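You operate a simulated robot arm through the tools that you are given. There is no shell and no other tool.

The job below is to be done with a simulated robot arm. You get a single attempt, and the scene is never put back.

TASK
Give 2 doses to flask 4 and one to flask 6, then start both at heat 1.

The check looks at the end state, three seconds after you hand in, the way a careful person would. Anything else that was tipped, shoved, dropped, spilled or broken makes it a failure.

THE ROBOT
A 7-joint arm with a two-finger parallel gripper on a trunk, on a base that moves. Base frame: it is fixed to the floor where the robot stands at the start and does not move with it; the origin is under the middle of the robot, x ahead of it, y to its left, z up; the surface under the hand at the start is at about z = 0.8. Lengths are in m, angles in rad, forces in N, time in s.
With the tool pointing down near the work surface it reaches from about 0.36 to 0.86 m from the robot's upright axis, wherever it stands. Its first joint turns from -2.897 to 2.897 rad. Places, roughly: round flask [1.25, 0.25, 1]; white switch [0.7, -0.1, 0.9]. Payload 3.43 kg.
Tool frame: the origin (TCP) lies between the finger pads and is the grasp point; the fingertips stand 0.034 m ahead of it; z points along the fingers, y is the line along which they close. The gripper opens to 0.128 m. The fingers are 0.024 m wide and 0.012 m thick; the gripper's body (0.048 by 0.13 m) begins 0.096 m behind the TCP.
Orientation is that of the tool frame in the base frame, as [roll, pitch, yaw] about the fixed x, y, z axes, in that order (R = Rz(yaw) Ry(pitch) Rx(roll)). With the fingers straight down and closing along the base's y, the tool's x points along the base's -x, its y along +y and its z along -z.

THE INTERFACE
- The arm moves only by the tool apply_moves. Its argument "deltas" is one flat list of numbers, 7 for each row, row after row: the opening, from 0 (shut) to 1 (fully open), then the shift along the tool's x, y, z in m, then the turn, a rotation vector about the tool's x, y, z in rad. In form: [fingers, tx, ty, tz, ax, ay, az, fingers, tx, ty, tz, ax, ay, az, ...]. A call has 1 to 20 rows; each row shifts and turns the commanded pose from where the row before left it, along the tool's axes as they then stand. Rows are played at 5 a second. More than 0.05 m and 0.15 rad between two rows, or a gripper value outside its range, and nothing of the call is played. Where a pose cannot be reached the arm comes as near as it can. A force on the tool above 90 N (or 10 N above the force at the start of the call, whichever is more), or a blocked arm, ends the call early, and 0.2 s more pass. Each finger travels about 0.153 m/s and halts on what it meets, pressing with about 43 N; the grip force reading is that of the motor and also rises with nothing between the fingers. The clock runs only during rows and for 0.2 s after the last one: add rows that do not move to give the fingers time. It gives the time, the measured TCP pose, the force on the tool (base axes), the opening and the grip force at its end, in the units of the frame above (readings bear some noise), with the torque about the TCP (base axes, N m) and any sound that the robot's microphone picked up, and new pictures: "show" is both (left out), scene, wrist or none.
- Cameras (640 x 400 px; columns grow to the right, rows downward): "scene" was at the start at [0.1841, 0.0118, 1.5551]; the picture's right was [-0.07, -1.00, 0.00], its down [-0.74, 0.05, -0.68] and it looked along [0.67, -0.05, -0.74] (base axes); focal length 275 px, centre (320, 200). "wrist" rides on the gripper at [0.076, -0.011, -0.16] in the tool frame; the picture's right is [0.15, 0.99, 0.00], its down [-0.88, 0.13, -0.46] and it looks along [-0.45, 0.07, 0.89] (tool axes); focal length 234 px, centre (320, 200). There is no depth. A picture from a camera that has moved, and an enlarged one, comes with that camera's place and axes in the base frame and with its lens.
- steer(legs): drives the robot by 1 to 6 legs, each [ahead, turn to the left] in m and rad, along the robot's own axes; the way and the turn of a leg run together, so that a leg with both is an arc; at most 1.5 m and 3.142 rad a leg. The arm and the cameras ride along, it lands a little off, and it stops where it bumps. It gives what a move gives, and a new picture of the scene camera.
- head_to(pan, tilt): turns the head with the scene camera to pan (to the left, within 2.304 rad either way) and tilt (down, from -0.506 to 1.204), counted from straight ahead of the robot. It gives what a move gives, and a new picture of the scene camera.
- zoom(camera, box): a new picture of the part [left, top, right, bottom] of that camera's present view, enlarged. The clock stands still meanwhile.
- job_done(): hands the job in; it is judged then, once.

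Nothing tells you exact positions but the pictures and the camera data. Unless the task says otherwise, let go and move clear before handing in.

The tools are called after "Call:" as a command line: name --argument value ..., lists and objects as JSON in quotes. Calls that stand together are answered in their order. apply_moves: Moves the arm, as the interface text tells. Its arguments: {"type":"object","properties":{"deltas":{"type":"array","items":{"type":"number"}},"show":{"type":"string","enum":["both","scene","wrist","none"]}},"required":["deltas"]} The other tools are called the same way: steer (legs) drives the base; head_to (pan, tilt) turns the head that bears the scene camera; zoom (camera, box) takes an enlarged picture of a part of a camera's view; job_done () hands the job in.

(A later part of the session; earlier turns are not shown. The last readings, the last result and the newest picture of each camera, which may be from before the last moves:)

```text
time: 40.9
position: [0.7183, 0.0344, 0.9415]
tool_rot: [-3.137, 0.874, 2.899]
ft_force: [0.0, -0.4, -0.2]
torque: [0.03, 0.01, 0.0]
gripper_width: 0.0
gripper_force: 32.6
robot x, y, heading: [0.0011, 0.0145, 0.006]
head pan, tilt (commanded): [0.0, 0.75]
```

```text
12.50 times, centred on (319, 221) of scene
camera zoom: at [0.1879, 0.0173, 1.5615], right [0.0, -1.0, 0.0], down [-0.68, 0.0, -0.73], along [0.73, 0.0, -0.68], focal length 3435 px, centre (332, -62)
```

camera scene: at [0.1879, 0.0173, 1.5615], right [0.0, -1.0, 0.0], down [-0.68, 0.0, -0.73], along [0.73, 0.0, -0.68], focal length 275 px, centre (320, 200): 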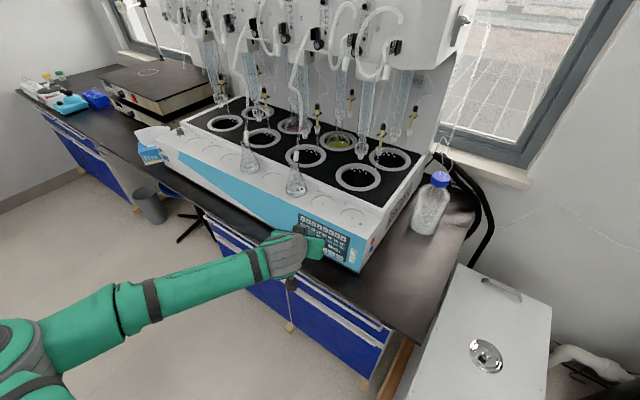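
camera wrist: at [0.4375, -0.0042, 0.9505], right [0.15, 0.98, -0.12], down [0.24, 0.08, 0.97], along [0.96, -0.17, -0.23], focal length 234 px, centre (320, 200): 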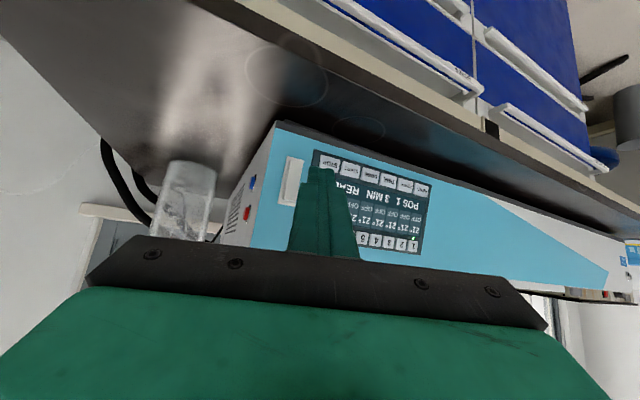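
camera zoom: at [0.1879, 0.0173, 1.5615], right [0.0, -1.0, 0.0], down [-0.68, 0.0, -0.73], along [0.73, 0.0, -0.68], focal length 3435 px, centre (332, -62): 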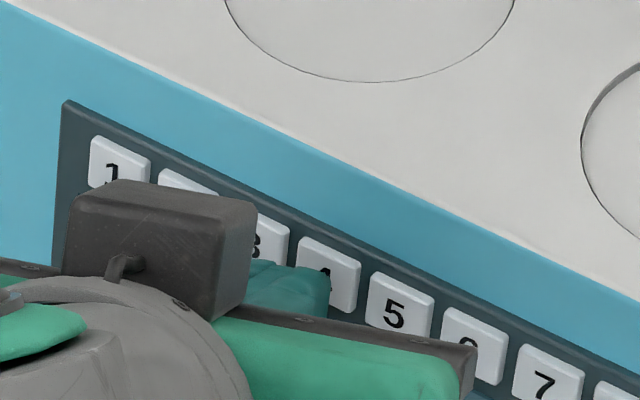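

Tip overlies key 4. Continuing in small steps.

Call:
apply_moves --deltas '[0, -0.00091, -0.00063, 0.00167, 0, 0, 0, 0, 0, 0, 0, 0, 0, 0]' --show "none"

Call:
apply_moves --deltas '[0, -0.00045, -0.00032, 0.00083, 0, 0, 0, 0, 0, 0, 0, 0, 0, 0]' --show "none"

Call:
zoom --camera "scene" --box '[295, 205, 343, 237]'

```text
time: 41.5
position: [0.72, 0.0331, 0.9419]
tool_rot: [-3.136, 0.872, 2.9]
ft_force: [-0.3, 0.3, -0.6]
torque: [0.02, -0.01, 0.0]
gripper_width: 0.0
gripper_force: 32.6
robot x, y, heading: [0.0034, 0.0171, 0.003]
head pan, tilt (commanded): [0.0, 0.75]
heard: click
```

```text
time: 42.1
position: [0.721, 0.0324, 0.9407]
tool_rot: [-3.137, 0.874, 2.897]
ft_force: [-1.8, 0.2, 0.1]
torque: [-0.02, 0.01, 0.03]
gripper_width: 0.0
gripper_force: 33.1
robot x, y, heading: [-0.0012, 0.0204, -0.002]
head pan, tilt (commanded): [0.0, 0.75]
```

```text
12.50 times, centred on (319, 221) of scene
camera zoom: at [0.1878, 0.0174, 1.5615], right [0.0, -1.0, 0.0], down [-0.68, 0.0, -0.73], along [0.73, 0.0, -0.68], focal length 3435 px, centre (332, -62)
```

zoom: 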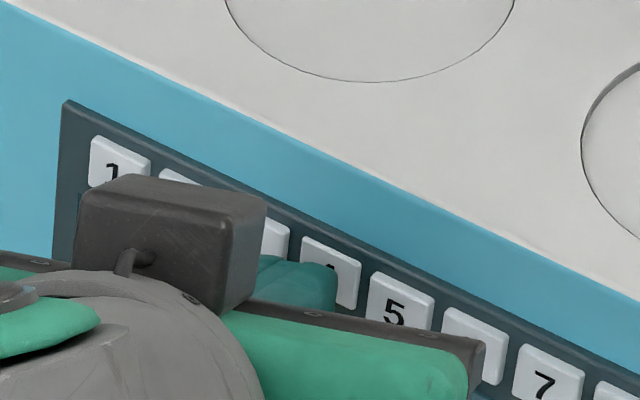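

A click was heard at key 4 with almost no force. I'll back off and read the display.

Call:
apply_moves --deltas '[0, 0.0114, 0.0079, -0.0208, 0, 0, 0, 0, 0.0114, 0.0079, -0.0208, 0, 0, 0, 0, 0, 0, 0, 0, 0, 0]' --show "none"

Call:
zoom --camera "scene" --box '[280, 205, 370, 265]'

Call:
zoom --camera "wrist" --box '[200, 60, 440, 220]'

```text
time: 42.9
position: [0.6786, 0.0592, 0.9494]
tool_rot: [-3.136, 0.871, 2.899]
ft_force: [-0.2, -0.1, -0.1]
torque: [0.03, -0.02, 0.01]
gripper_width: 0.0
gripper_force: 32.9
robot x, y, heading: [0.003, 0.0124, 0.005]
head pan, tilt (commanded): [0.0, 0.75]
```

```text
6.67 times, centred on (325, 235) of scene
camera zoom: at [0.1879, 0.0173, 1.5615], right [0.0, -1.0, 0.0], down [-0.68, 0.0, -0.73], along [0.73, 0.0, -0.68], focal length 1832 px, centre (287, -33)
```

zoom: 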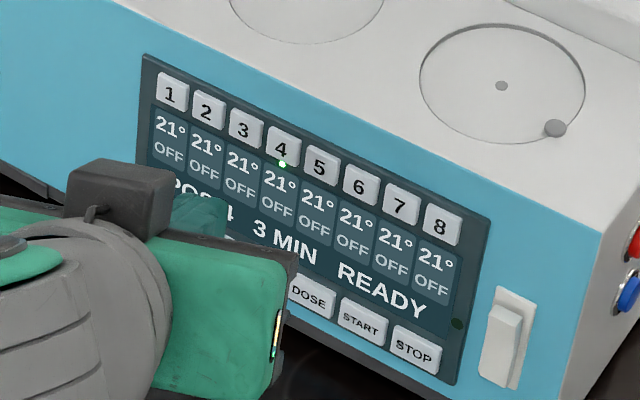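

```text
2.50 times, centred on (320, 140) of wrist
camera zoom: at [0.5102, 0.0903, 0.9945], right [0.15, 0.98, -0.12], down [0.24, 0.08, 0.97], along [0.96, -0.17, -0.23], focal length 585 px, centre (320, 350)
```

zoom: 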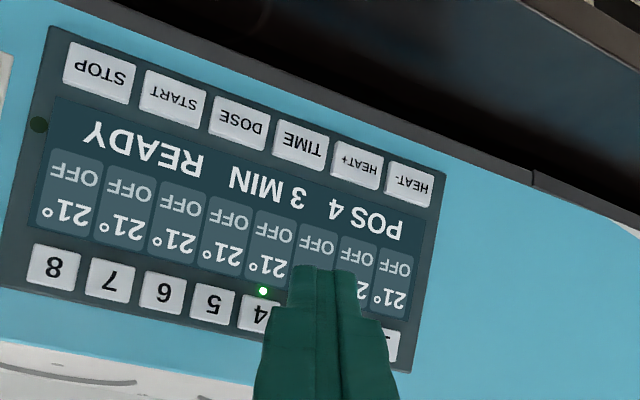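

Position 4 is selected (lamp under 4, "POS 4"). Next I'll move in front of DOSE.

Call:
apply_moves --deltas '[0, 0.03175, -0.01235, 0.02505, 0, 0, 0, 0, 0.03175, -0.01235, 0.02505, 0, 0, 0, 0, 0, 0, 0, 0, 0, 0]' --show "none"

Call:
zoom --camera "scene" --box '[290, 215, 350, 255]'

Call:
zoom --camera "wrist" --box '[200, 60, 440, 220]'

```text
time: 43.7
position: [0.6694, 0.036, 0.8689]
tool_rot: [-3.139, 0.873, 2.898]
ft_force: [0.2, 0.4, -0.4]
torque: [0.01, -0.01, -0.04]
gripper_width: 0.0
gripper_force: 33.2
robot x, y, heading: [-0.0003, 0.0178, 0.001]
head pan, tilt (commanded): [0.0, 0.75]
```

```text
10.00 times, centred on (320, 235) of scene
camera zoom: at [0.1879, 0.0173, 1.5615], right [0.0, -1.0, 0.0], down [-0.68, 0.0, -0.73], along [0.73, 0.0, -0.68], focal length 2748 px, centre (320, -150)
```

zoom: 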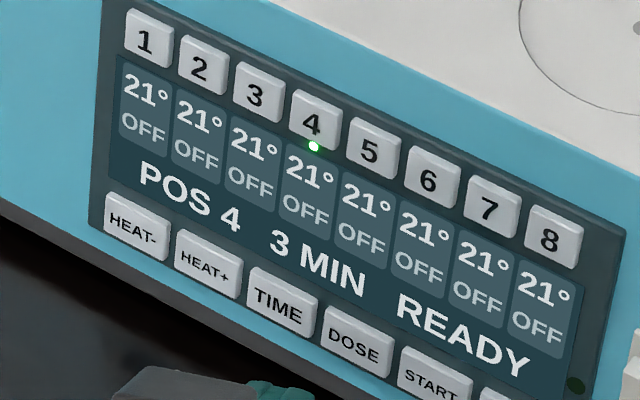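

```text
2.50 times, centred on (320, 140) of wrist
camera zoom: at [0.5012, 0.0663, 0.9133], right [0.15, 0.98, -0.11], down [0.24, 0.08, 0.97], along [0.96, -0.17, -0.23], focal length 585 px, centre (320, 350)
```

zoom: 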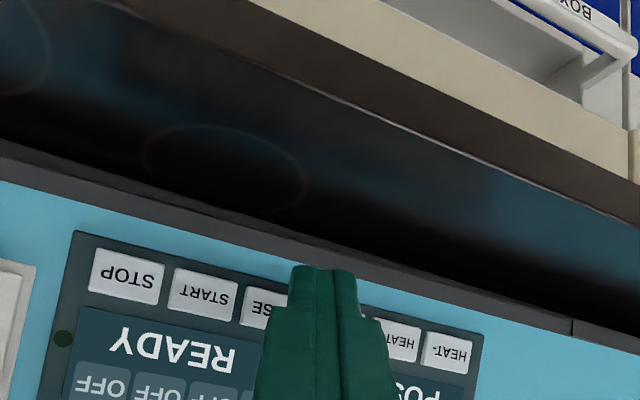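

The tip is in front of DOSE. I'll raise 3 mm and close to about 8 mm.

Call:
apply_moves --deltas '[0, -0.00457, -0.00158, 0.00227, 0, 0, 0, 0, -0.00227, -0.00158, 0.00417, 0, 0, 0, 0, -0.00227, -0.00158, 0.00417, 0, 0, 0, 0, -0.00227, -0.00158, 0.00417, 0, 0, 0, 0, 0, 0, 0, 0, 0, 0]' --show "none"

Call:
zoom --camera "scene" --box '[290, 215, 350, 255]'

```text
time: 44.9
position: [0.687, 0.0248, 0.8683]
tool_rot: [-3.138, 0.873, 2.898]
ft_force: [0.8, 0.5, 1.1]
torque: [0.0, 0.01, -0.05]
gripper_width: 0.0001
gripper_force: 33.3
robot x, y, heading: [0.002, 0.0161, 0.001]
head pan, tilt (commanded): [0.0, 0.75]
```

```text
10.00 times, centred on (320, 235) of scene
camera zoom: at [0.1879, 0.0173, 1.5615], right [0.0, -1.0, 0.0], down [-0.68, 0.0, -0.73], along [0.73, 0.0, -0.68], focal length 2748 px, centre (320, -150)
```

zoom: 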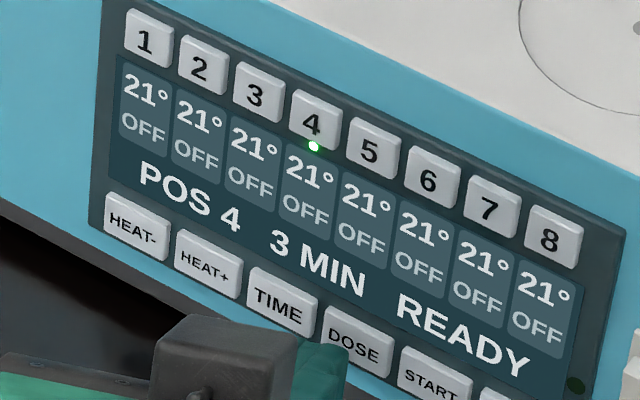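

Aligned with DOSE. Advancing gently, listening for a single click.

Call:
apply_moves --deltas '[0, -0.0006, -0.0021, 0.0013, 0, 0, 0, 0, -0.00091, -0.00063, 0.00167, 0, 0, 0, 0, -0.00045, -0.00032, 0.00083, 0, 0, 0]' --show "none"

Call:
zoom --camera "scene" --box '[290, 215, 350, 255]'

```text
time: 45.7
position: [0.6914, 0.0224, 0.8681]
tool_rot: [-3.135, 0.873, 2.898]
ft_force: [-0.3, -0.4, 0.2]
torque: [-0.01, 0.02, 0.01]
gripper_width: 0.0
gripper_force: 33.0
robot x, y, heading: [-0.0, 0.0199, 0.002]
head pan, tilt (commanded): [0.0, 0.75]
```

```text
10.00 times, centred on (320, 235) of scene
camera zoom: at [0.1879, 0.0173, 1.5615], right [0.0, -1.0, 0.0], down [-0.68, 0.0, -0.73], along [0.73, 0.0, -0.68], focal length 2748 px, centre (320, -150)
```

zoom: 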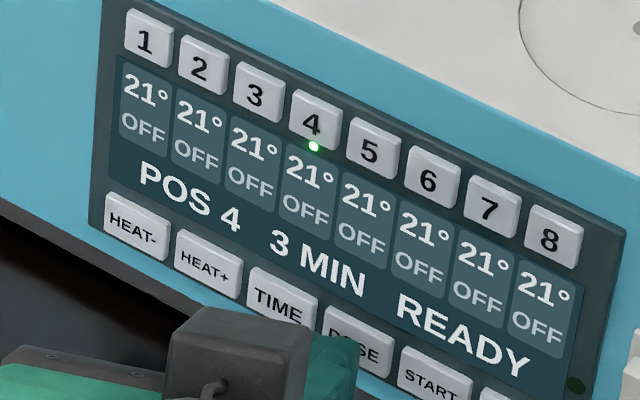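

About 5 mm left; moving on in 1–2 mm steps.

Call:
apply_moves --deltas '[0, -0.00091, -0.00063, 0.00167, 0, 0, 0, 0, -0.00068, -0.00047, 0.00125, 0, 0, 0]' --show "none"

```text
time: 46.3
position: [0.694, 0.0185, 0.8666]
tool_rot: [-3.136, 0.874, 2.898]
ft_force: [-0.5, 0.6, -0.4]
torque: [0.02, -0.03, 0.02]
gripper_width: 0.0
gripper_force: 32.9
robot x, y, heading: [0.0034, 0.0152, 0.004]
head pan, tilt (commanded): [0.0, 0.75]
```

No click yet; one more millimetre at a time.

Call:
apply_moves --deltas '[0, -0.00045, -0.00032, 0.00083, 0, 0, 0]' --show "none"

```text
time: 46.7
position: [0.6942, 0.0178, 0.8673]
tool_rot: [-3.136, 0.872, 2.899]
ft_force: [-1.5, 0.2, 0.0]
torque: [0.02, -0.01, 0.02]
gripper_width: 0.0002
gripper_force: 32.9
robot x, y, heading: [0.0022, 0.0138, 0.001]
head pan, tilt (commanded): [0.0, 0.75]
heard: click
```

The DOSE key clicked once. I'll retreat straight back and check the display and flask 4.

Call:
apply_moves --deltas '[0, 0.0114, 0.0079, -0.0208, 0, 0, 0, 0, 0.0091, 0.0063, -0.0167, 0, 0, 0, 0, 0, 0, 0, 0, 0, 0]' --show "none"

Call:
zoom --camera "scene" --box '[280, 205, 370, 265]'

Call:
zoom --camera "scene" --box '[260, 90, 380, 170]'

```text
time: 47.5
position: [0.6585, 0.042, 0.8754]
tool_rot: [-3.139, 0.872, 2.898]
ft_force: [-0.4, 0.2, -0.1]
torque: [0.04, 0.0, 0.02]
gripper_width: 0.0001
gripper_force: 33.1
robot x, y, heading: [0.0013, 0.0181, 0.003]
head pan, tilt (commanded): [0.0, 0.75]
```

```text
6.67 times, centred on (325, 235) of scene
camera zoom: at [0.1879, 0.0173, 1.5615], right [0.0, -1.0, 0.0], down [-0.68, 0.0, -0.73], along [0.73, 0.0, -0.68], focal length 1832 px, centre (287, -33)
```

zoom: 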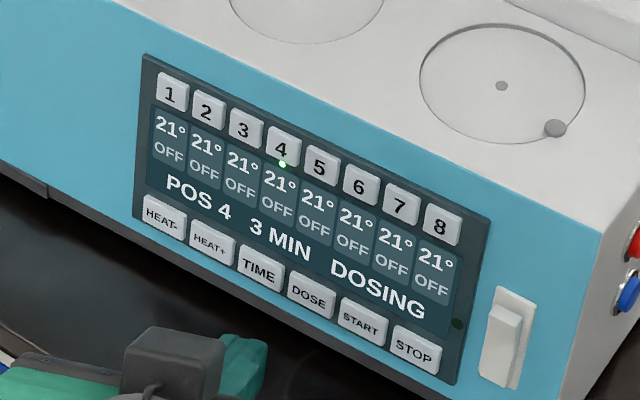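

```text
5.00 times, centred on (320, 130) of scene
camera zoom: at [0.1879, 0.0173, 1.5615], right [0.0, -1.0, 0.0], down [-0.68, 0.0, -0.73], along [0.73, 0.0, -0.68], focal length 1374 px, centre (320, 550)
```

zoom: 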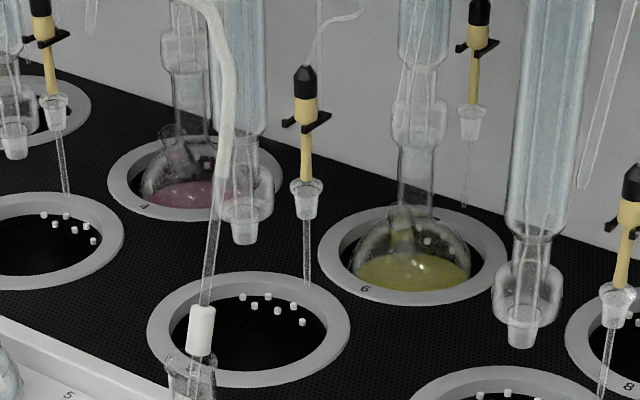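

The display shows DOSING for position 4. I'll wait without moving and watch flask 4 closely.

Call:
zoom --camera "scene" --box '[275, 90, 320, 145]'

Call:
apply_moves --deltas '[0, 0, 0, 0, 0, 0, 0, 0, 0, 0, 0, 0, 0, 0, 0, 0, 0, 0, 0, 0, 0, 0, 0, 0, 0, 0, 0, 0, 0, 0, 0, 0, 0, 0, 0]' --show "none"

Call:
zoom --camera "scene" --box '[275, 90, 320, 145]'

Call:
zoom --camera "scene" --box '[280, 205, 370, 265]'

Call:
zoom --camera "scene" --box '[315, 90, 375, 155]'

```text
7.27 times, centred on (298, 118) of scene
camera zoom: at [0.1879, 0.0173, 1.5615], right [0.0, -1.0, 0.0], down [-0.68, 0.0, -0.73], along [0.73, 0.0, -0.68], focal length 1999 px, centre (484, 800)
```

zoom: 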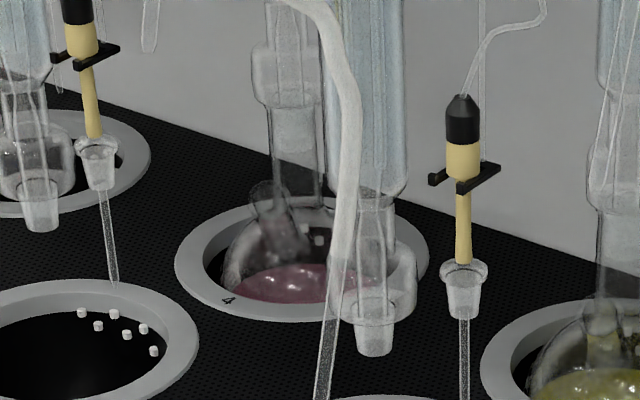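

```text
time: 48.7
position: [0.6575, 0.0422, 0.8746]
tool_rot: [-3.135, 0.874, 2.899]
ft_force: [0.3, -0.2, 0.3]
torque: [-0.01, 0.04, -0.02]
gripper_width: 0.0001
gripper_force: 32.7
robot x, y, heading: [0.0001, 0.0168, 0.002]
head pan, tilt (commanded): [0.0, 0.75]
```

```text
7.27 times, centred on (298, 118) of scene
camera zoom: at [0.1879, 0.0173, 1.5615], right [0.0, -1.0, 0.0], down [-0.68, 0.0, -0.73], along [0.73, 0.0, -0.68], focal length 1999 px, centre (484, 800)
```

zoom: 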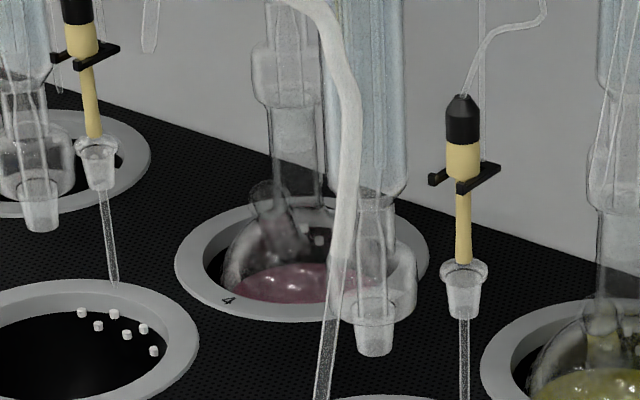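

```text
6.67 times, centred on (325, 235) of scene
camera zoom: at [0.1879, 0.0173, 1.5615], right [0.0, -1.0, 0.0], down [-0.68, 0.0, -0.73], along [0.73, 0.0, -0.68], focal length 1832 px, centre (287, -33)
```

zoom: 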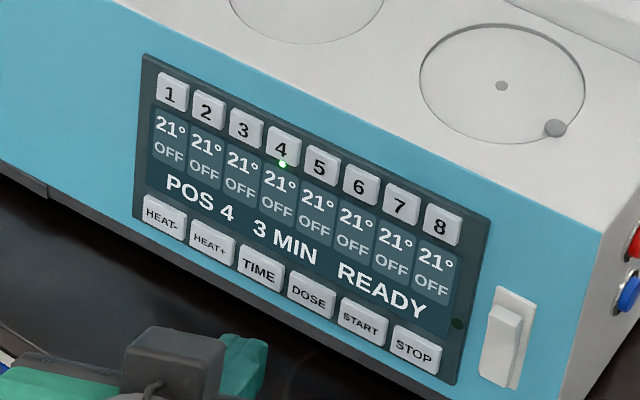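

```text
6.15 times, centred on (345, 122) of scene
camera zoom: at [0.1879, 0.0173, 1.5615], right [0.0, -1.0, 0.0], down [-0.68, 0.0, -0.73], along [0.73, 0.0, -0.68], focal length 1691 px, centre (166, 677)
```

zoom: 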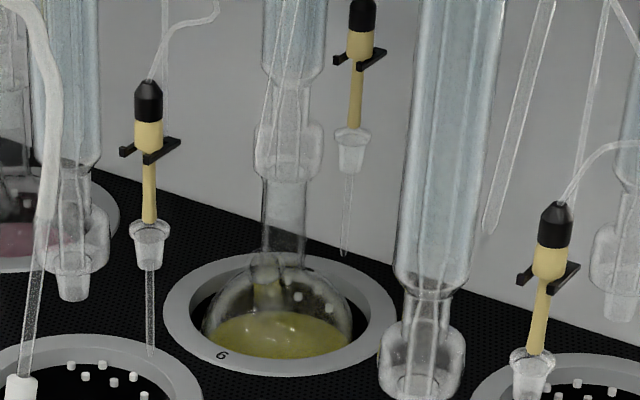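

Dosing finished and the display is READY again. Before the second dose I'll check flask 4 and its surroundings from the earlier viewpoint to be sure the dose went into the flask.

Call:
head_to --pan 0.15 --tilt 0.5

Call:
zoom --camera "scene" --box '[310, 170, 370, 220]'

Call:
zoom --camera "scene" --box '[270, 190, 420, 284]'

Call:
zoom --camera "scene" --box '[300, 120, 400, 220]'

```text
time: 49.5
position: [0.6587, 0.0434, 0.8767]
tool_rot: [-3.137, 0.873, 2.9]
ft_force: [-0.6, 0.5, 0.6]
torque: [0.01, 0.02, -0.03]
gripper_width: 0.0
gripper_force: 32.8
robot x, y, heading: [-0.0003, 0.0164, -0.003]
head pan, tilt (commanded): [0.15, 0.499]
camera scene: at [0.195, 0.0309, 1.5834], right [0.15, -0.99, 0.0], down [-0.47, -0.07, -0.88], along [0.87, 0.13, -0.48], focal length 275 px, centre (320, 200)
```

scene: 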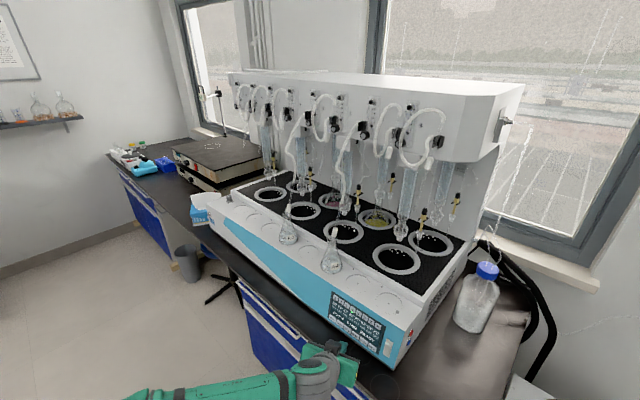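

```text
8.00 times, centred on (340, 195) of scene
camera zoom: at [0.195, 0.0309, 1.5834], right [0.15, -0.99, 0.0], down [-0.47, -0.07, -0.88], along [0.87, 0.13, -0.48], focal length 2199 px, centre (160, 240)
```

zoom: 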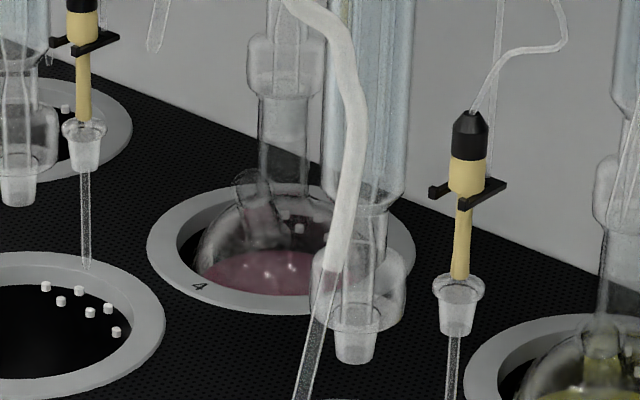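

```text
4.26 times, centred on (345, 237) of scene
camera zoom: at [0.195, 0.0309, 1.5834], right [0.15, -0.99, 0.0], down [-0.47, -0.07, -0.88], along [0.87, 0.13, -0.48], focal length 1170 px, centre (214, 43)
```

zoom: 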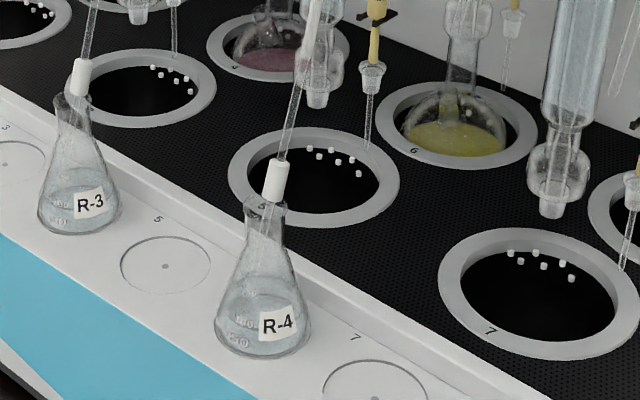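

```text
4.00 times, centred on (350, 170) of scene
camera zoom: at [0.195, 0.0309, 1.5834], right [0.15, -0.99, 0.0], down [-0.47, -0.07, -0.88], along [0.87, 0.13, -0.48], focal length 1099 px, centre (200, 320)
```

zoom: 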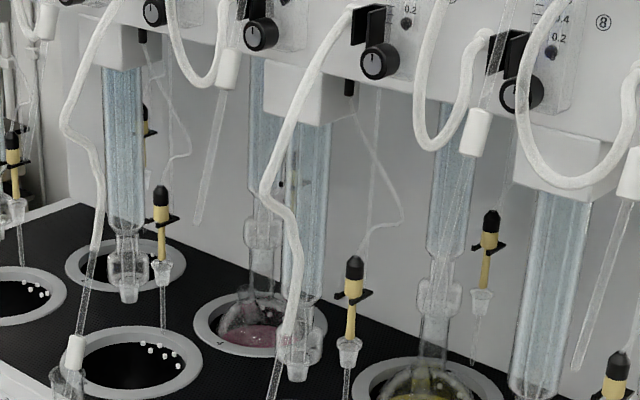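

No spill is visible and flask 4 looks fine. I'll repeat the same press on DOSE for the second dose: advance back along the identical line.

Call:
head_to --pan 0.0 --tilt 0.75

Call:
zoom --camera "scene" --box '[280, 205, 370, 265]'

Call:
apply_moves --deltas '[0, -0.0091, -0.0063, 0.0167, 0, 0, 0, 0, -0.0069, -0.0048, 0.0127, 0, 0, 0, 0, -0.00227, -0.0016, 0.00417, 0, 0, 0, 0, 0, 0, 0, 0, 0, 0]' --show "none"

```text
time: 50.3
position: [0.6583, 0.0423, 0.8758]
tool_rot: [-3.136, 0.872, 2.899]
ft_force: [0.1, -0.4, -0.2]
torque: [0.01, 0.01, 0.0]
gripper_width: 0.0001
gripper_force: 33.3
robot x, y, heading: [0.0007, 0.019, 0.004]
head pan, tilt (commanded): [0.0, 0.75]
camera scene: at [0.1879, 0.0173, 1.5615], right [0.0, -1.0, 0.0], down [-0.68, 0.0, -0.73], along [0.73, 0.0, -0.68], focal length 275 px, centre (320, 200)
```

scene: 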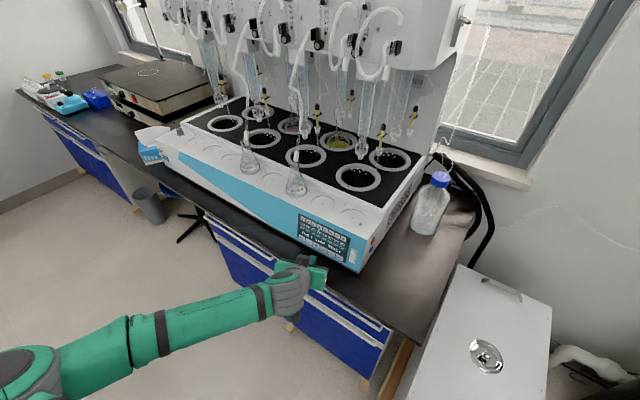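

```text
6.67 times, centred on (325, 235) of scene
camera zoom: at [0.1879, 0.0173, 1.5615], right [0.0, -1.0, 0.0], down [-0.68, 0.0, -0.73], along [0.73, 0.0, -0.68], focal length 1832 px, centre (287, -33)
```

zoom: 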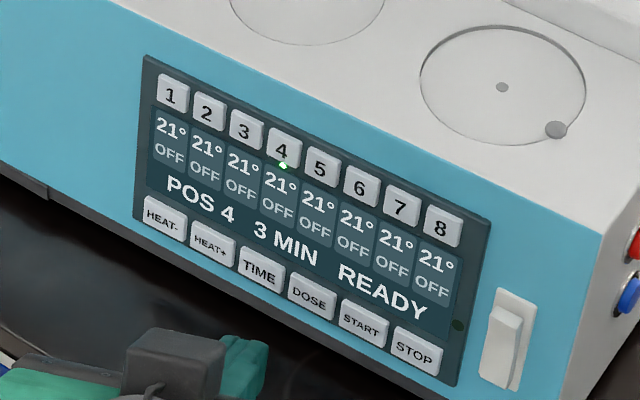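

```text
time: 51.3
position: [0.6904, 0.0209, 0.8683]
tool_rot: [-3.136, 0.873, 2.898]
ft_force: [0.0, 0.8, 0.7]
torque: [0.0, 0.01, 0.01]
gripper_width: 0.0
gripper_force: 32.9
robot x, y, heading: [0.001, 0.015, -0.001]
head pan, tilt (commanded): [0.0, 0.75]
```

About 5 mm remain to the earlier click point; going on in small steps.

Call:
apply_moves --deltas '[0, -0.00136, -0.00095, 0.0025, 0, 0, 0]' --show "none"

Call:
apply_moves --deltas '[0, -0.00045, -0.00032, 0.00083, 0, 0, 0]' --show "none"

```text
time: 51.7
position: [0.6929, 0.0192, 0.8669]
tool_rot: [-3.136, 0.871, 2.9]
ft_force: [-0.4, 0.3, 0.4]
torque: [0.0, 0.02, -0.03]
gripper_width: 0.0
gripper_force: 32.7
robot x, y, heading: [-0.0008, 0.0176, -0.001]
head pan, tilt (commanded): [0.0, 0.75]
```

```text
time: 52.1
position: [0.6937, 0.0189, 0.8671]
tool_rot: [-3.135, 0.873, 2.898]
ft_force: [-0.8, 0.5, 0.5]
torque: [0.0, 0.01, -0.02]
gripper_width: 0.0
gripper_force: 32.7
robot x, y, heading: [0.0008, 0.0148, -0.002]
head pan, tilt (commanded): [0.0, 0.75]
```

Call:
apply_moves --deltas '[0, -0.00045, -0.00032, 0.00083, 0, 0, 0]' --show "none"

```text
time: 52.5
position: [0.6955, 0.0184, 0.8681]
tool_rot: [-3.136, 0.872, 2.9]
ft_force: [-0.9, 0.2, 0.7]
torque: [-0.01, -0.01, 0.03]
gripper_width: 0.0001
gripper_force: 32.8
robot x, y, heading: [-0.0035, 0.0186, -0.003]
head pan, tilt (commanded): [0.0, 0.75]
heard: click
```

The DOSE key clicked once more. Retreating and reading the display, with time for the dose to finish.

Call:
apply_moves --deltas '[0, 0.0114, 0.0079, -0.0208, 0, 0, 0, 0, 0.0091, 0.0063, -0.0167, 0, 0, 0, 0, 0, 0, 0, 0, 0, 0]' --show "none"

Call:
zoom --camera "scene" --box '[280, 205, 370, 265]'

Call:
apply_moves --deltas '[0, 0, 0, 0, 0, 0, 0, 0, 0, 0, 0, 0, 0, 0, 0, 0, 0, 0, 0, 0, 0, 0, 0, 0, 0, 0, 0, 0, 0, 0, 0, 0, 0, 0, 0, 0, 0, 0, 0, 0, 0, 0]' --show "none"

Call:
zoom --camera "scene" --box '[280, 205, 370, 265]'

Call:
zoom --camera "scene" --box '[275, 90, 320, 145]'

```text
time: 53.3
position: [0.6568, 0.0427, 0.8757]
tool_rot: [-3.137, 0.873, 2.898]
ft_force: [1.1, -0.1, -0.6]
torque: [0.02, 0.01, 0.01]
gripper_width: 0.0
gripper_force: 33.0
robot x, y, heading: [0.0015, 0.0182, 0.006]
head pan, tilt (commanded): [0.0, 0.75]
```

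```text
6.67 times, centred on (325, 235) of scene
camera zoom: at [0.1879, 0.0173, 1.5615], right [0.0, -1.0, 0.0], down [-0.68, 0.0, -0.73], along [0.73, 0.0, -0.68], focal length 1832 px, centre (287, -33)
```

zoom: 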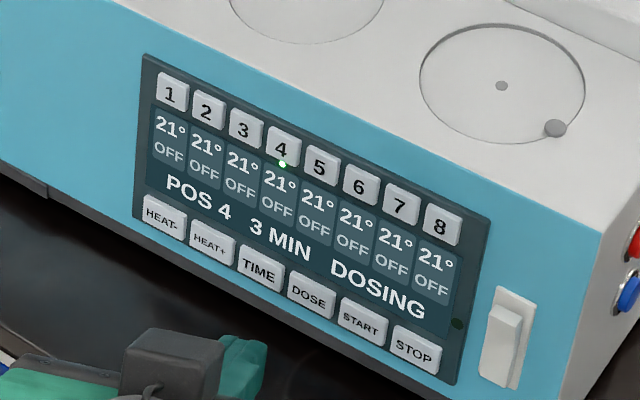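

```text
time: 54.7
position: [0.6578, 0.0419, 0.8749]
tool_rot: [-3.137, 0.873, 2.898]
ft_force: [-0.5, 0.0, -0.4]
torque: [0.02, 0.02, 0.01]
gripper_width: 0.0
gripper_force: 32.7
robot x, y, heading: [0.0022, 0.0169, -0.002]
head pan, tilt (commanded): [0.0, 0.75]
```

```text
6.67 times, centred on (325, 235) of scene
camera zoom: at [0.1879, 0.0173, 1.5615], right [0.0, -1.0, 0.0], down [-0.68, 0.0, -0.73], along [0.73, 0.0, -0.68], focal length 1832 px, centre (287, -33)
```

zoom: 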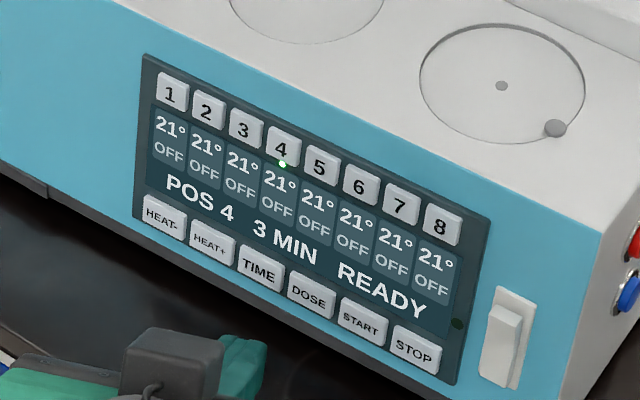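

```text
7.27 times, centred on (298, 118) of scene
camera zoom: at [0.1879, 0.0173, 1.5615], right [0.0, -1.0, 0.0], down [-0.68, 0.0, -0.73], along [0.73, 0.0, -0.68], focal length 1999 px, centre (484, 800)
```

zoom: 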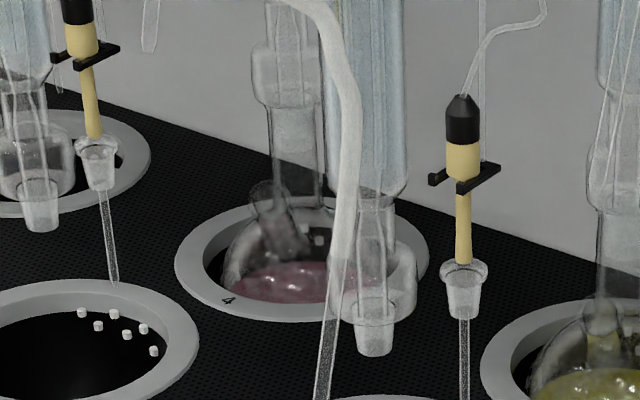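

Flask 4 received its second dose (level slightly up) and the panel is READY. Next is HEAT+ for position 4: shifting two keys to the left.

Call:
apply_moves --deltas '[0, -0.00605, 0.02725, 0.00705, 0, 0, 0, 0, -0.00605, 0.02725, 0.00705, 0, 0, 0, 0, -0.0091, -0.0063, 0.0167, 0, 0, 0, 0, -0.00455, -0.00315, 0.00835, 0, 0, 0, 0, 0, 0, 0, 0, 0, 0]' --show "none"

Call:
zoom --camera "scene" --box '[280, 205, 340, 245]'

Call:
zoom --camera "wrist" --box '[240, 90, 420, 210]'

```text
time: 55.9
position: [0.7127, 0.0755, 0.8694]
tool_rot: [-3.136, 0.873, 2.898]
ft_force: [0.2, 0.2, 0.9]
torque: [0.02, 0.01, -0.02]
gripper_width: 0.0002
gripper_force: 32.5
robot x, y, heading: [0.002, 0.0174, 0.001]
head pan, tilt (commanded): [0.0, 0.75]
```

```text
10.00 times, centred on (310, 225) of scene
camera zoom: at [0.1879, 0.0173, 1.5615], right [0.0, -1.0, 0.0], down [-0.68, 0.0, -0.73], along [0.73, 0.0, -0.68], focal length 2748 px, centre (420, -50)
```

zoom: 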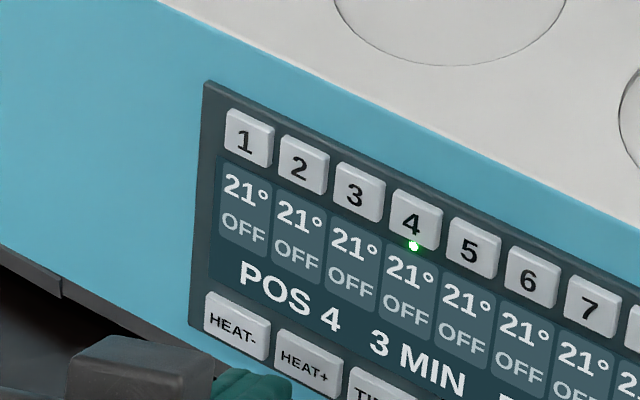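

```text
3.33 times, centred on (330, 150) of wrist
camera zoom: at [0.5444, 0.1059, 0.9144], right [0.15, 0.98, -0.12], down [0.24, 0.08, 0.97], along [0.96, -0.17, -0.23], focal length 781 px, centre (287, 367)
```

zoom: 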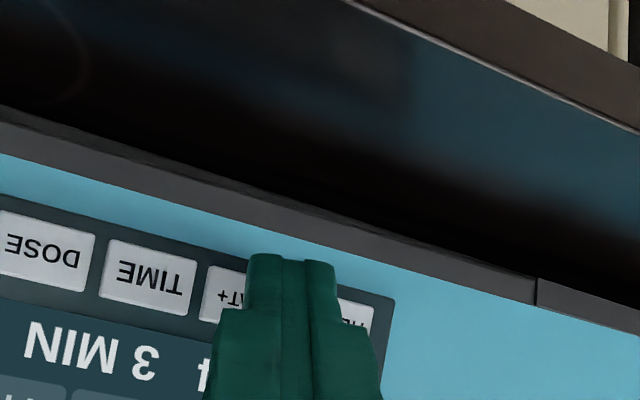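

The tip lines up with HEAT+. Advancing.

Call:
apply_moves --deltas '[0, -0.00227, -0.0016, 0.00417, 0, 0, 0, 0, -0.00227, -0.0016, 0.00417, 0, 0, 0, 0, -0.00091, -0.00063, 0.00167, 0, 0, 0]' --show "none"

Call:
apply_moves --deltas '[0, -0.00045, -0.00032, 0.00083, 0, 0, 0]' --show "none"

```text
time: 56.7
position: [0.7236, 0.0686, 0.8679]
tool_rot: [-3.137, 0.871, 2.9]
ft_force: [-0.5, -0.7, 0.2]
torque: [0.01, -0.01, 0.0]
gripper_width: 0.0003
gripper_force: 33.0
robot x, y, heading: [0.0022, 0.0189, 0.002]
head pan, tilt (commanded): [0.0, 0.75]
```

```text
time: 57.1
position: [0.7238, 0.0679, 0.8669]
tool_rot: [-3.136, 0.873, 2.899]
ft_force: [0.1, 0.0, 0.2]
torque: [-0.01, 0.01, 0.04]
gripper_width: 0.0001
gripper_force: 32.7
robot x, y, heading: [0.0028, 0.013, 0.001]
head pan, tilt (commanded): [0.0, 0.75]
```

Call:
apply_moves --deltas '[0, -0.00045, -0.00032, 0.00083, 0, 0, 0]' --show "none"

```text
time: 57.5
position: [0.725, 0.0679, 0.8672]
tool_rot: [-3.136, 0.873, 2.901]
ft_force: [-0.4, -0.6, -0.6]
torque: [0.02, 0.02, -0.05]
gripper_width: 0.0
gripper_force: 32.4
robot x, y, heading: [0.0007, 0.0148, 0.002]
head pan, tilt (commanded): [0.0, 0.75]
```

Call:
apply_moves --deltas '[0, -0.00045, -0.00032, 0.00083, 0, 0, 0]' --show "none"

```text
time: 57.9
position: [0.7259, 0.0674, 0.8664]
tool_rot: [-3.136, 0.872, 2.899]
ft_force: [-1.1, 0.4, 0.6]
torque: [0.01, 0.0, 0.03]
gripper_width: 0.0
gripper_force: 33.3
robot x, y, heading: [0.0017, 0.0163, -0.001]
head pan, tilt (commanded): [0.0, 0.75]
heard: click
```

HEAT+ clicked once. Retreating to read the result.

Call:
apply_moves --deltas '[0, 0.0114, 0.0079, -0.0208, 0, 0, 0, 0, 0.0091, 0.0063, -0.0167, 0, 0, 0, 0, 0, 0, 0, 0, 0, 0]' --show "none"

Call:
zoom --camera "scene" --box '[280, 205, 370, 265]'

```text
time: 58.7
position: [0.6877, 0.0915, 0.8754]
tool_rot: [-3.136, 0.874, 2.9]
ft_force: [-0.5, -0.4, -0.1]
torque: [-0.01, -0.02, -0.02]
gripper_width: 0.0
gripper_force: 33.2
robot x, y, heading: [0.0042, 0.0162, 0.004]
head pan, tilt (commanded): [0.0, 0.75]
```

```text
6.67 times, centred on (325, 235) of scene
camera zoom: at [0.1879, 0.0173, 1.5615], right [0.0, -1.0, 0.0], down [-0.68, 0.0, -0.73], along [0.73, 0.0, -0.68], focal length 1832 px, centre (287, -33)
```

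zoom: 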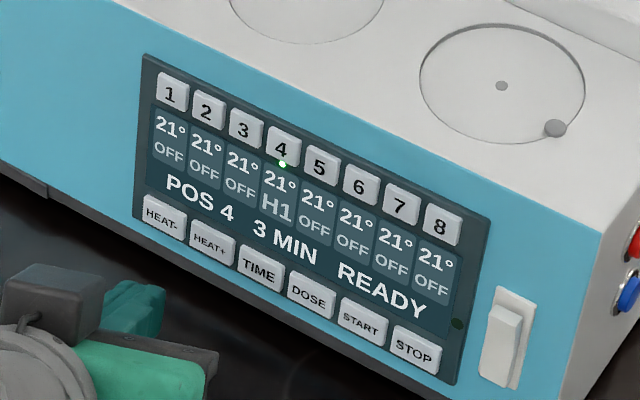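

Position 4 now shows H1. Next I'll select position 6 – moving in front of key 6.

Call:
apply_moves --deltas '[0, -0.0184, -0.026, -0.0154, 0, 0, 0, 0, -0.0184, -0.026, -0.0154, 0, 0, 0, 0, -0.0184, -0.026, -0.0154, 0, 0, 0, 0, -0.00455, -0.00315, 0.00835, 0, 0, 0, 0, -0.00455, -0.00315, 0.00835, 0, 0, 0, 0, 0, 0, 0, 0, 0, 0]' --show "none"

Call:
zoom --camera "scene" --box '[300, 205, 360, 245]'

```text
time: 60.1
position: [0.6856, 0.0041, 0.9439]
tool_rot: [-3.138, 0.873, 2.9]
ft_force: [-0.4, 1.2, 0.0]
torque: [-0.01, -0.01, 0.01]
gripper_width: 0.0
gripper_force: 33.0
robot x, y, heading: [0.0017, 0.0149, -0.004]
head pan, tilt (commanded): [0.0, 0.75]
```

```text
10.00 times, centred on (330, 225) of scene
camera zoom: at [0.1879, 0.0173, 1.5615], right [0.0, -1.0, 0.0], down [-0.68, 0.0, -0.73], along [0.73, 0.0, -0.68], focal length 2748 px, centre (220, -50)
```

zoom: 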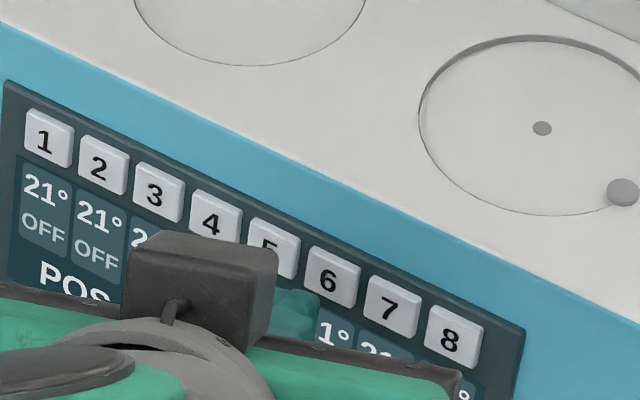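

Nearly aligned; I'll shift 1.5 mm left and advance on key 6.

Call:
apply_moves --deltas '[0, -0.00257, -0.0001, 0.00457, 0, 0, 0, 0, -0.00227, -0.0016, 0.00417, 0, 0, 0, 0, -0.00091, -0.00063, 0.00167, 0, 0, 0]' --show "none"

Call:
zoom --camera "scene" --box '[300, 205, 360, 245]'

```text
time: 60.9
position: [0.6969, 0.0006, 0.9421]
tool_rot: [-3.137, 0.872, 2.898]
ft_force: [0.1, -0.2, 0.5]
torque: [-0.01, 0.0, 0.0]
gripper_width: 0.0001
gripper_force: 33.0
robot x, y, heading: [0.0026, 0.0164, 0.005]
head pan, tilt (commanded): [0.0, 0.75]
```

```text
10.00 times, centred on (330, 225) of scene
camera zoom: at [0.1879, 0.0173, 1.5615], right [0.0, -1.0, 0.0], down [-0.68, 0.0, -0.73], along [0.73, 0.0, -0.68], focal length 2748 px, centre (220, -50)
```

zoom: 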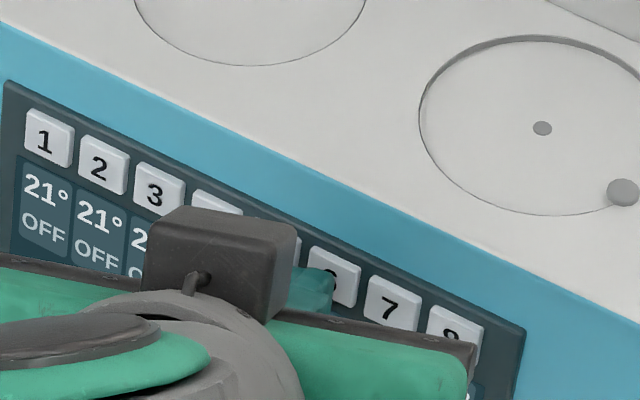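

The tip is over key 6 only. Moving on in 1 mm steps until it clicks.

Call:
apply_moves --deltas '[0, -0.00045, -0.00032, 0.00083, 0, 0, 0]' --show "none"

Call:
apply_moves --deltas '[0, -0.00045, -0.00032, 0.00083, 0, 0, 0]' --show "none"

```text
time: 61.3
position: [0.6978, -0.0008, 0.9417]
tool_rot: [-3.137, 0.872, 2.899]
ft_force: [-0.7, 0.2, 0.5]
torque: [-0.01, 0.05, 0.0]
gripper_width: 0.0003
gripper_force: 33.5
robot x, y, heading: [-0.0022, 0.0192, -0.001]
head pan, tilt (commanded): [0.0, 0.75]
heard: click
```

```text
time: 61.7
position: [0.6981, -0.0011, 0.9412]
tool_rot: [-3.136, 0.873, 2.9]
ft_force: [-2.4, 1.0, 0.4]
torque: [-0.01, 0.02, 0.03]
gripper_width: 0.0
gripper_force: 32.9
robot x, y, heading: [-0.0006, 0.0155, -0.001]
head pan, tilt (commanded): [0.0, 0.75]
```

Key 6 clicked. Backing off to confirm the selection.

Call:
apply_moves --deltas '[0, 0.0091, 0.0063, -0.0167, 0, 0, 0, 0, 0.0091, 0.0063, -0.0167, 0, 0, 0, 0, 0, 0, 0, 0, 0, 0]' --show "none"

Call:
zoom --camera "scene" --box '[280, 205, 370, 265]'

Call:
zoom --camera "wrist" --box '[200, 60, 440, 220]'

```text
time: 62.5
position: [0.6653, 0.0208, 0.9487]
tool_rot: [-3.138, 0.873, 2.9]
ft_force: [-0.1, 0.6, -0.1]
torque: [-0.02, -0.02, 0.02]
gripper_width: 0.0002
gripper_force: 32.9
robot x, y, heading: [0.0047, 0.0172, 0.002]
head pan, tilt (commanded): [0.0, 0.75]
```

```text
6.67 times, centred on (325, 235) of scene
camera zoom: at [0.1879, 0.0173, 1.5615], right [0.0, -1.0, 0.0], down [-0.68, 0.0, -0.73], along [0.73, 0.0, -0.68], focal length 1832 px, centre (287, -33)
```

zoom: 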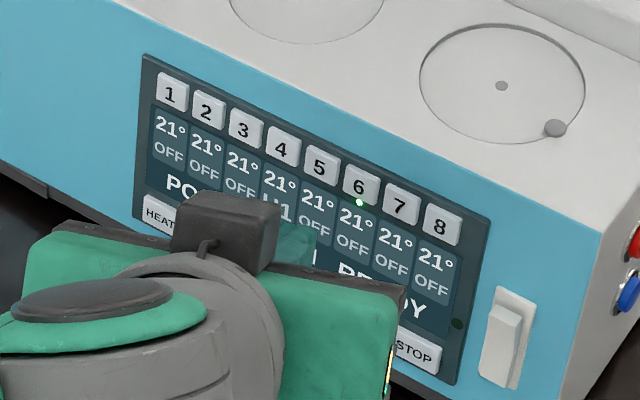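

```text
2.50 times, centred on (320, 140) of wrist
camera zoom: at [0.4966, 0.0517, 0.9926], right [0.15, 0.98, -0.12], down [0.24, 0.08, 0.97], along [0.96, -0.17, -0.23], focal length 585 px, centre (320, 350)
```

zoom: 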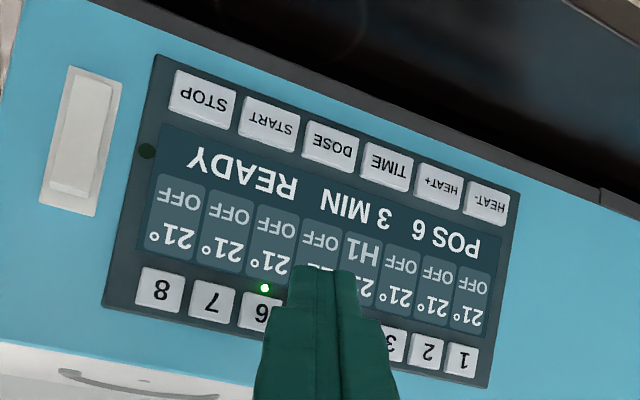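

Position 6 is selected. Moving to DOSE for its single dose.

Call:
apply_moves --deltas '[0, 0.0322, 0.0097, 0.01845, 0, 0, 0, 0, 0.0322, 0.0097, 0.01845, 0, 0, 0, 0, -0.0091, -0.0063, 0.0167, 0, 0, 0, 0, -0.00455, -0.00315, 0.00835, 0, 0, 0, 0, 0, 0, 0, 0, 0, 0]' --show "none"

Call:
zoom --camera "scene" --box '[290, 215, 350, 255]'

```text
time: 63.7
position: [0.6824, 0.026, 0.8701]
tool_rot: [-3.136, 0.873, 2.9]
ft_force: [0.4, -0.1, -0.2]
torque: [0.03, 0.04, 0.0]
gripper_width: 0.0
gripper_force: 32.5
robot x, y, heading: [-0.0015, 0.014, 0.001]
head pan, tilt (commanded): [0.0, 0.75]
```

```text
10.00 times, centred on (320, 235) of scene
camera zoom: at [0.1879, 0.0173, 1.5615], right [0.0, -1.0, 0.0], down [-0.68, 0.0, -0.73], along [0.73, 0.0, -0.68], focal length 2748 px, centre (320, -150)
```

zoom: 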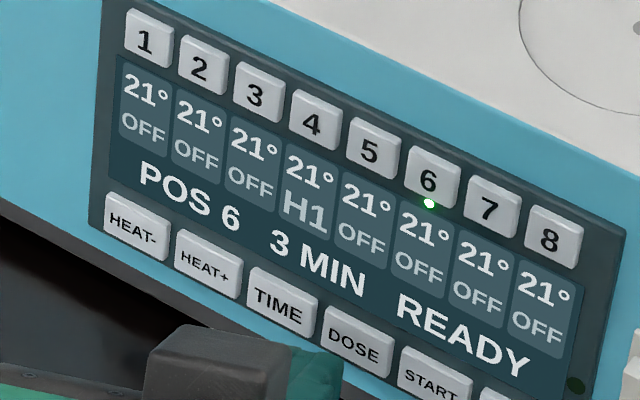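

Same line as before; advancing onto DOSE.

Call:
apply_moves --deltas '[0, -0.00227, -0.0016, 0.00417, 0, 0, 0, 0, -0.00227, -0.0016, 0.00417, 0, 0, 0, 0, -0.00091, -0.00063, 0.00167, 0, 0, 0]' --show "none"

Call:
apply_moves --deltas '[0, -0.00045, -0.00032, 0.00083, 0, 0, 0]' --show "none"

```text
time: 64.5
position: [0.692, 0.0203, 0.8683]
tool_rot: [-3.136, 0.873, 2.899]
ft_force: [0.8, 0.1, 0.5]
torque: [0.04, -0.04, 0.01]
gripper_width: 0.0001
gripper_force: 32.6
robot x, y, heading: [0.0024, 0.0156, -0.003]
head pan, tilt (commanded): [0.0, 0.75]
```

```text
time: 64.9
position: [0.6929, 0.0198, 0.867]
tool_rot: [-3.137, 0.874, 2.897]
ft_force: [0.6, -0.4, 1.0]
torque: [0.0, 0.0, 0.0]
gripper_width: 0.0
gripper_force: 33.0
robot x, y, heading: [0.0021, 0.0179, 0.002]
head pan, tilt (commanded): [0.0, 0.75]
```

Call:
apply_moves --deltas '[0, -0.00045, -0.00032, 0.00083, 0, 0, 0]' --show "none"

```text
time: 65.3
position: [0.6934, 0.018, 0.8693]
tool_rot: [-3.136, 0.873, 2.899]
ft_force: [-0.4, 1.0, 0.3]
torque: [0.02, 0.0, 0.02]
gripper_width: 0.0
gripper_force: 33.4
robot x, y, heading: [-0.0017, 0.0165, -0.003]
head pan, tilt (commanded): [0.0, 0.75]
```

Call:
apply_moves --deltas '[0, -0.00045, -0.00032, 0.00083, 0, 0, 0]' --show "none"

```text
time: 65.7
position: [0.6946, 0.0179, 0.8676]
tool_rot: [-3.138, 0.871, 2.899]
ft_force: [-1.1, 0.9, 0.1]
torque: [-0.01, 0.01, -0.01]
gripper_width: 0.0
gripper_force: 32.7
robot x, y, heading: [0.002, 0.0153, 0.001]
head pan, tilt (commanded): [0.0, 0.75]
heard: click
```

DOSE clicked once for position 6. Retreating and waiting for the dose to finish.

Call:
apply_moves --deltas '[0, 0.0114, 0.0079, -0.0208, 0, 0, 0, 0, 0.0091, 0.0063, -0.0167, 0, 0, 0, 0, 0, 0, 0, 0, 0, 0]' --show "none"

Call:
zoom --camera "scene" --box '[280, 205, 370, 265]'

Call:
apply_moves --deltas '[0, 0, 0, 0, 0, 0, 0, 0, 0, 0, 0, 0, 0, 0, 0, 0, 0, 0, 0, 0, 0, 0, 0, 0, 0, 0, 0, 0, 0, 0, 0, 0, 0, 0, 0, 0, 0, 0, 0, 0, 0, 0]' --show "none"

Call:
zoom --camera "scene" --box '[280, 205, 370, 265]'

Call:
zoom --camera "scene" --box '[260, 90, 380, 170]'

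```text
time: 66.5
position: [0.6569, 0.0416, 0.8757]
tool_rot: [-3.136, 0.873, 2.899]
ft_force: [0.8, 0.9, 0.2]
torque: [-0.01, -0.03, -0.01]
gripper_width: 0.0
gripper_force: 33.1
robot x, y, heading: [0.0003, 0.0138, 0.001]
head pan, tilt (commanded): [0.0, 0.75]
```

```text
6.67 times, centred on (325, 235) of scene
camera zoom: at [0.1879, 0.0173, 1.5615], right [0.0, -1.0, 0.0], down [-0.68, 0.0, -0.73], along [0.73, 0.0, -0.68], focal length 1832 px, centre (287, -33)
```

zoom: 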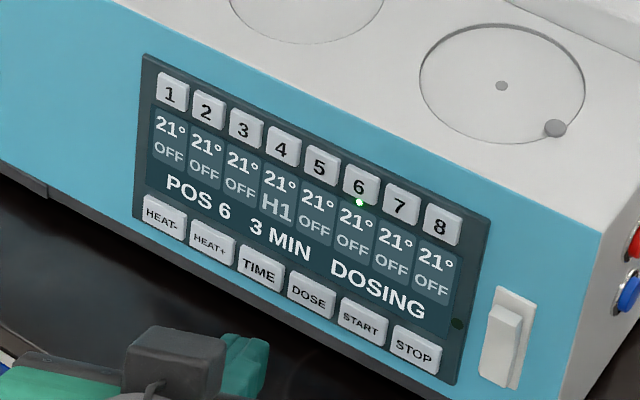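

```text
time: 67.9
position: [0.6581, 0.0433, 0.8751]
tool_rot: [-3.137, 0.873, 2.899]
ft_force: [-1.3, 0.4, -1.4]
torque: [-0.02, -0.01, -0.02]
gripper_width: 0.0002
gripper_force: 33.0
robot x, y, heading: [0.0026, 0.0152, -0.004]
head pan, tilt (commanded): [0.0, 0.75]
```

```text
6.67 times, centred on (325, 235) of scene
camera zoom: at [0.1879, 0.0173, 1.5615], right [0.0, -1.0, 0.0], down [-0.68, 0.0, -0.73], along [0.73, 0.0, -0.68], focal length 1832 px, centre (287, -33)
```

zoom: 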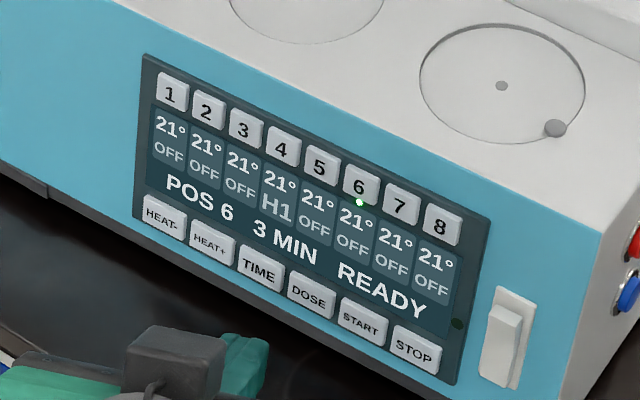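

```text
5.00 times, centred on (320, 130) of scene
camera zoom: at [0.1879, 0.0173, 1.5615], right [0.0, -1.0, 0.0], down [-0.68, 0.0, -0.73], along [0.73, 0.0, -0.68], focal length 1374 px, centre (320, 550)
```

zoom: 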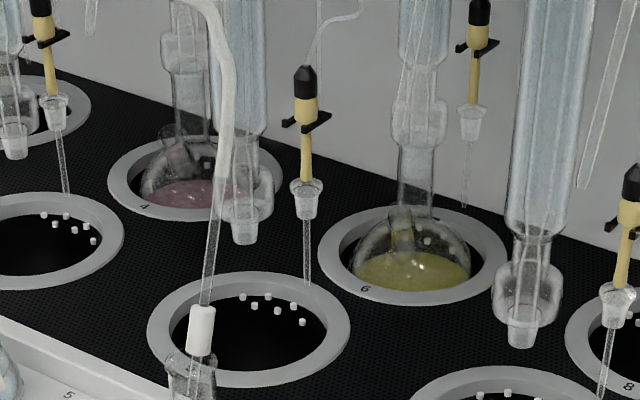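

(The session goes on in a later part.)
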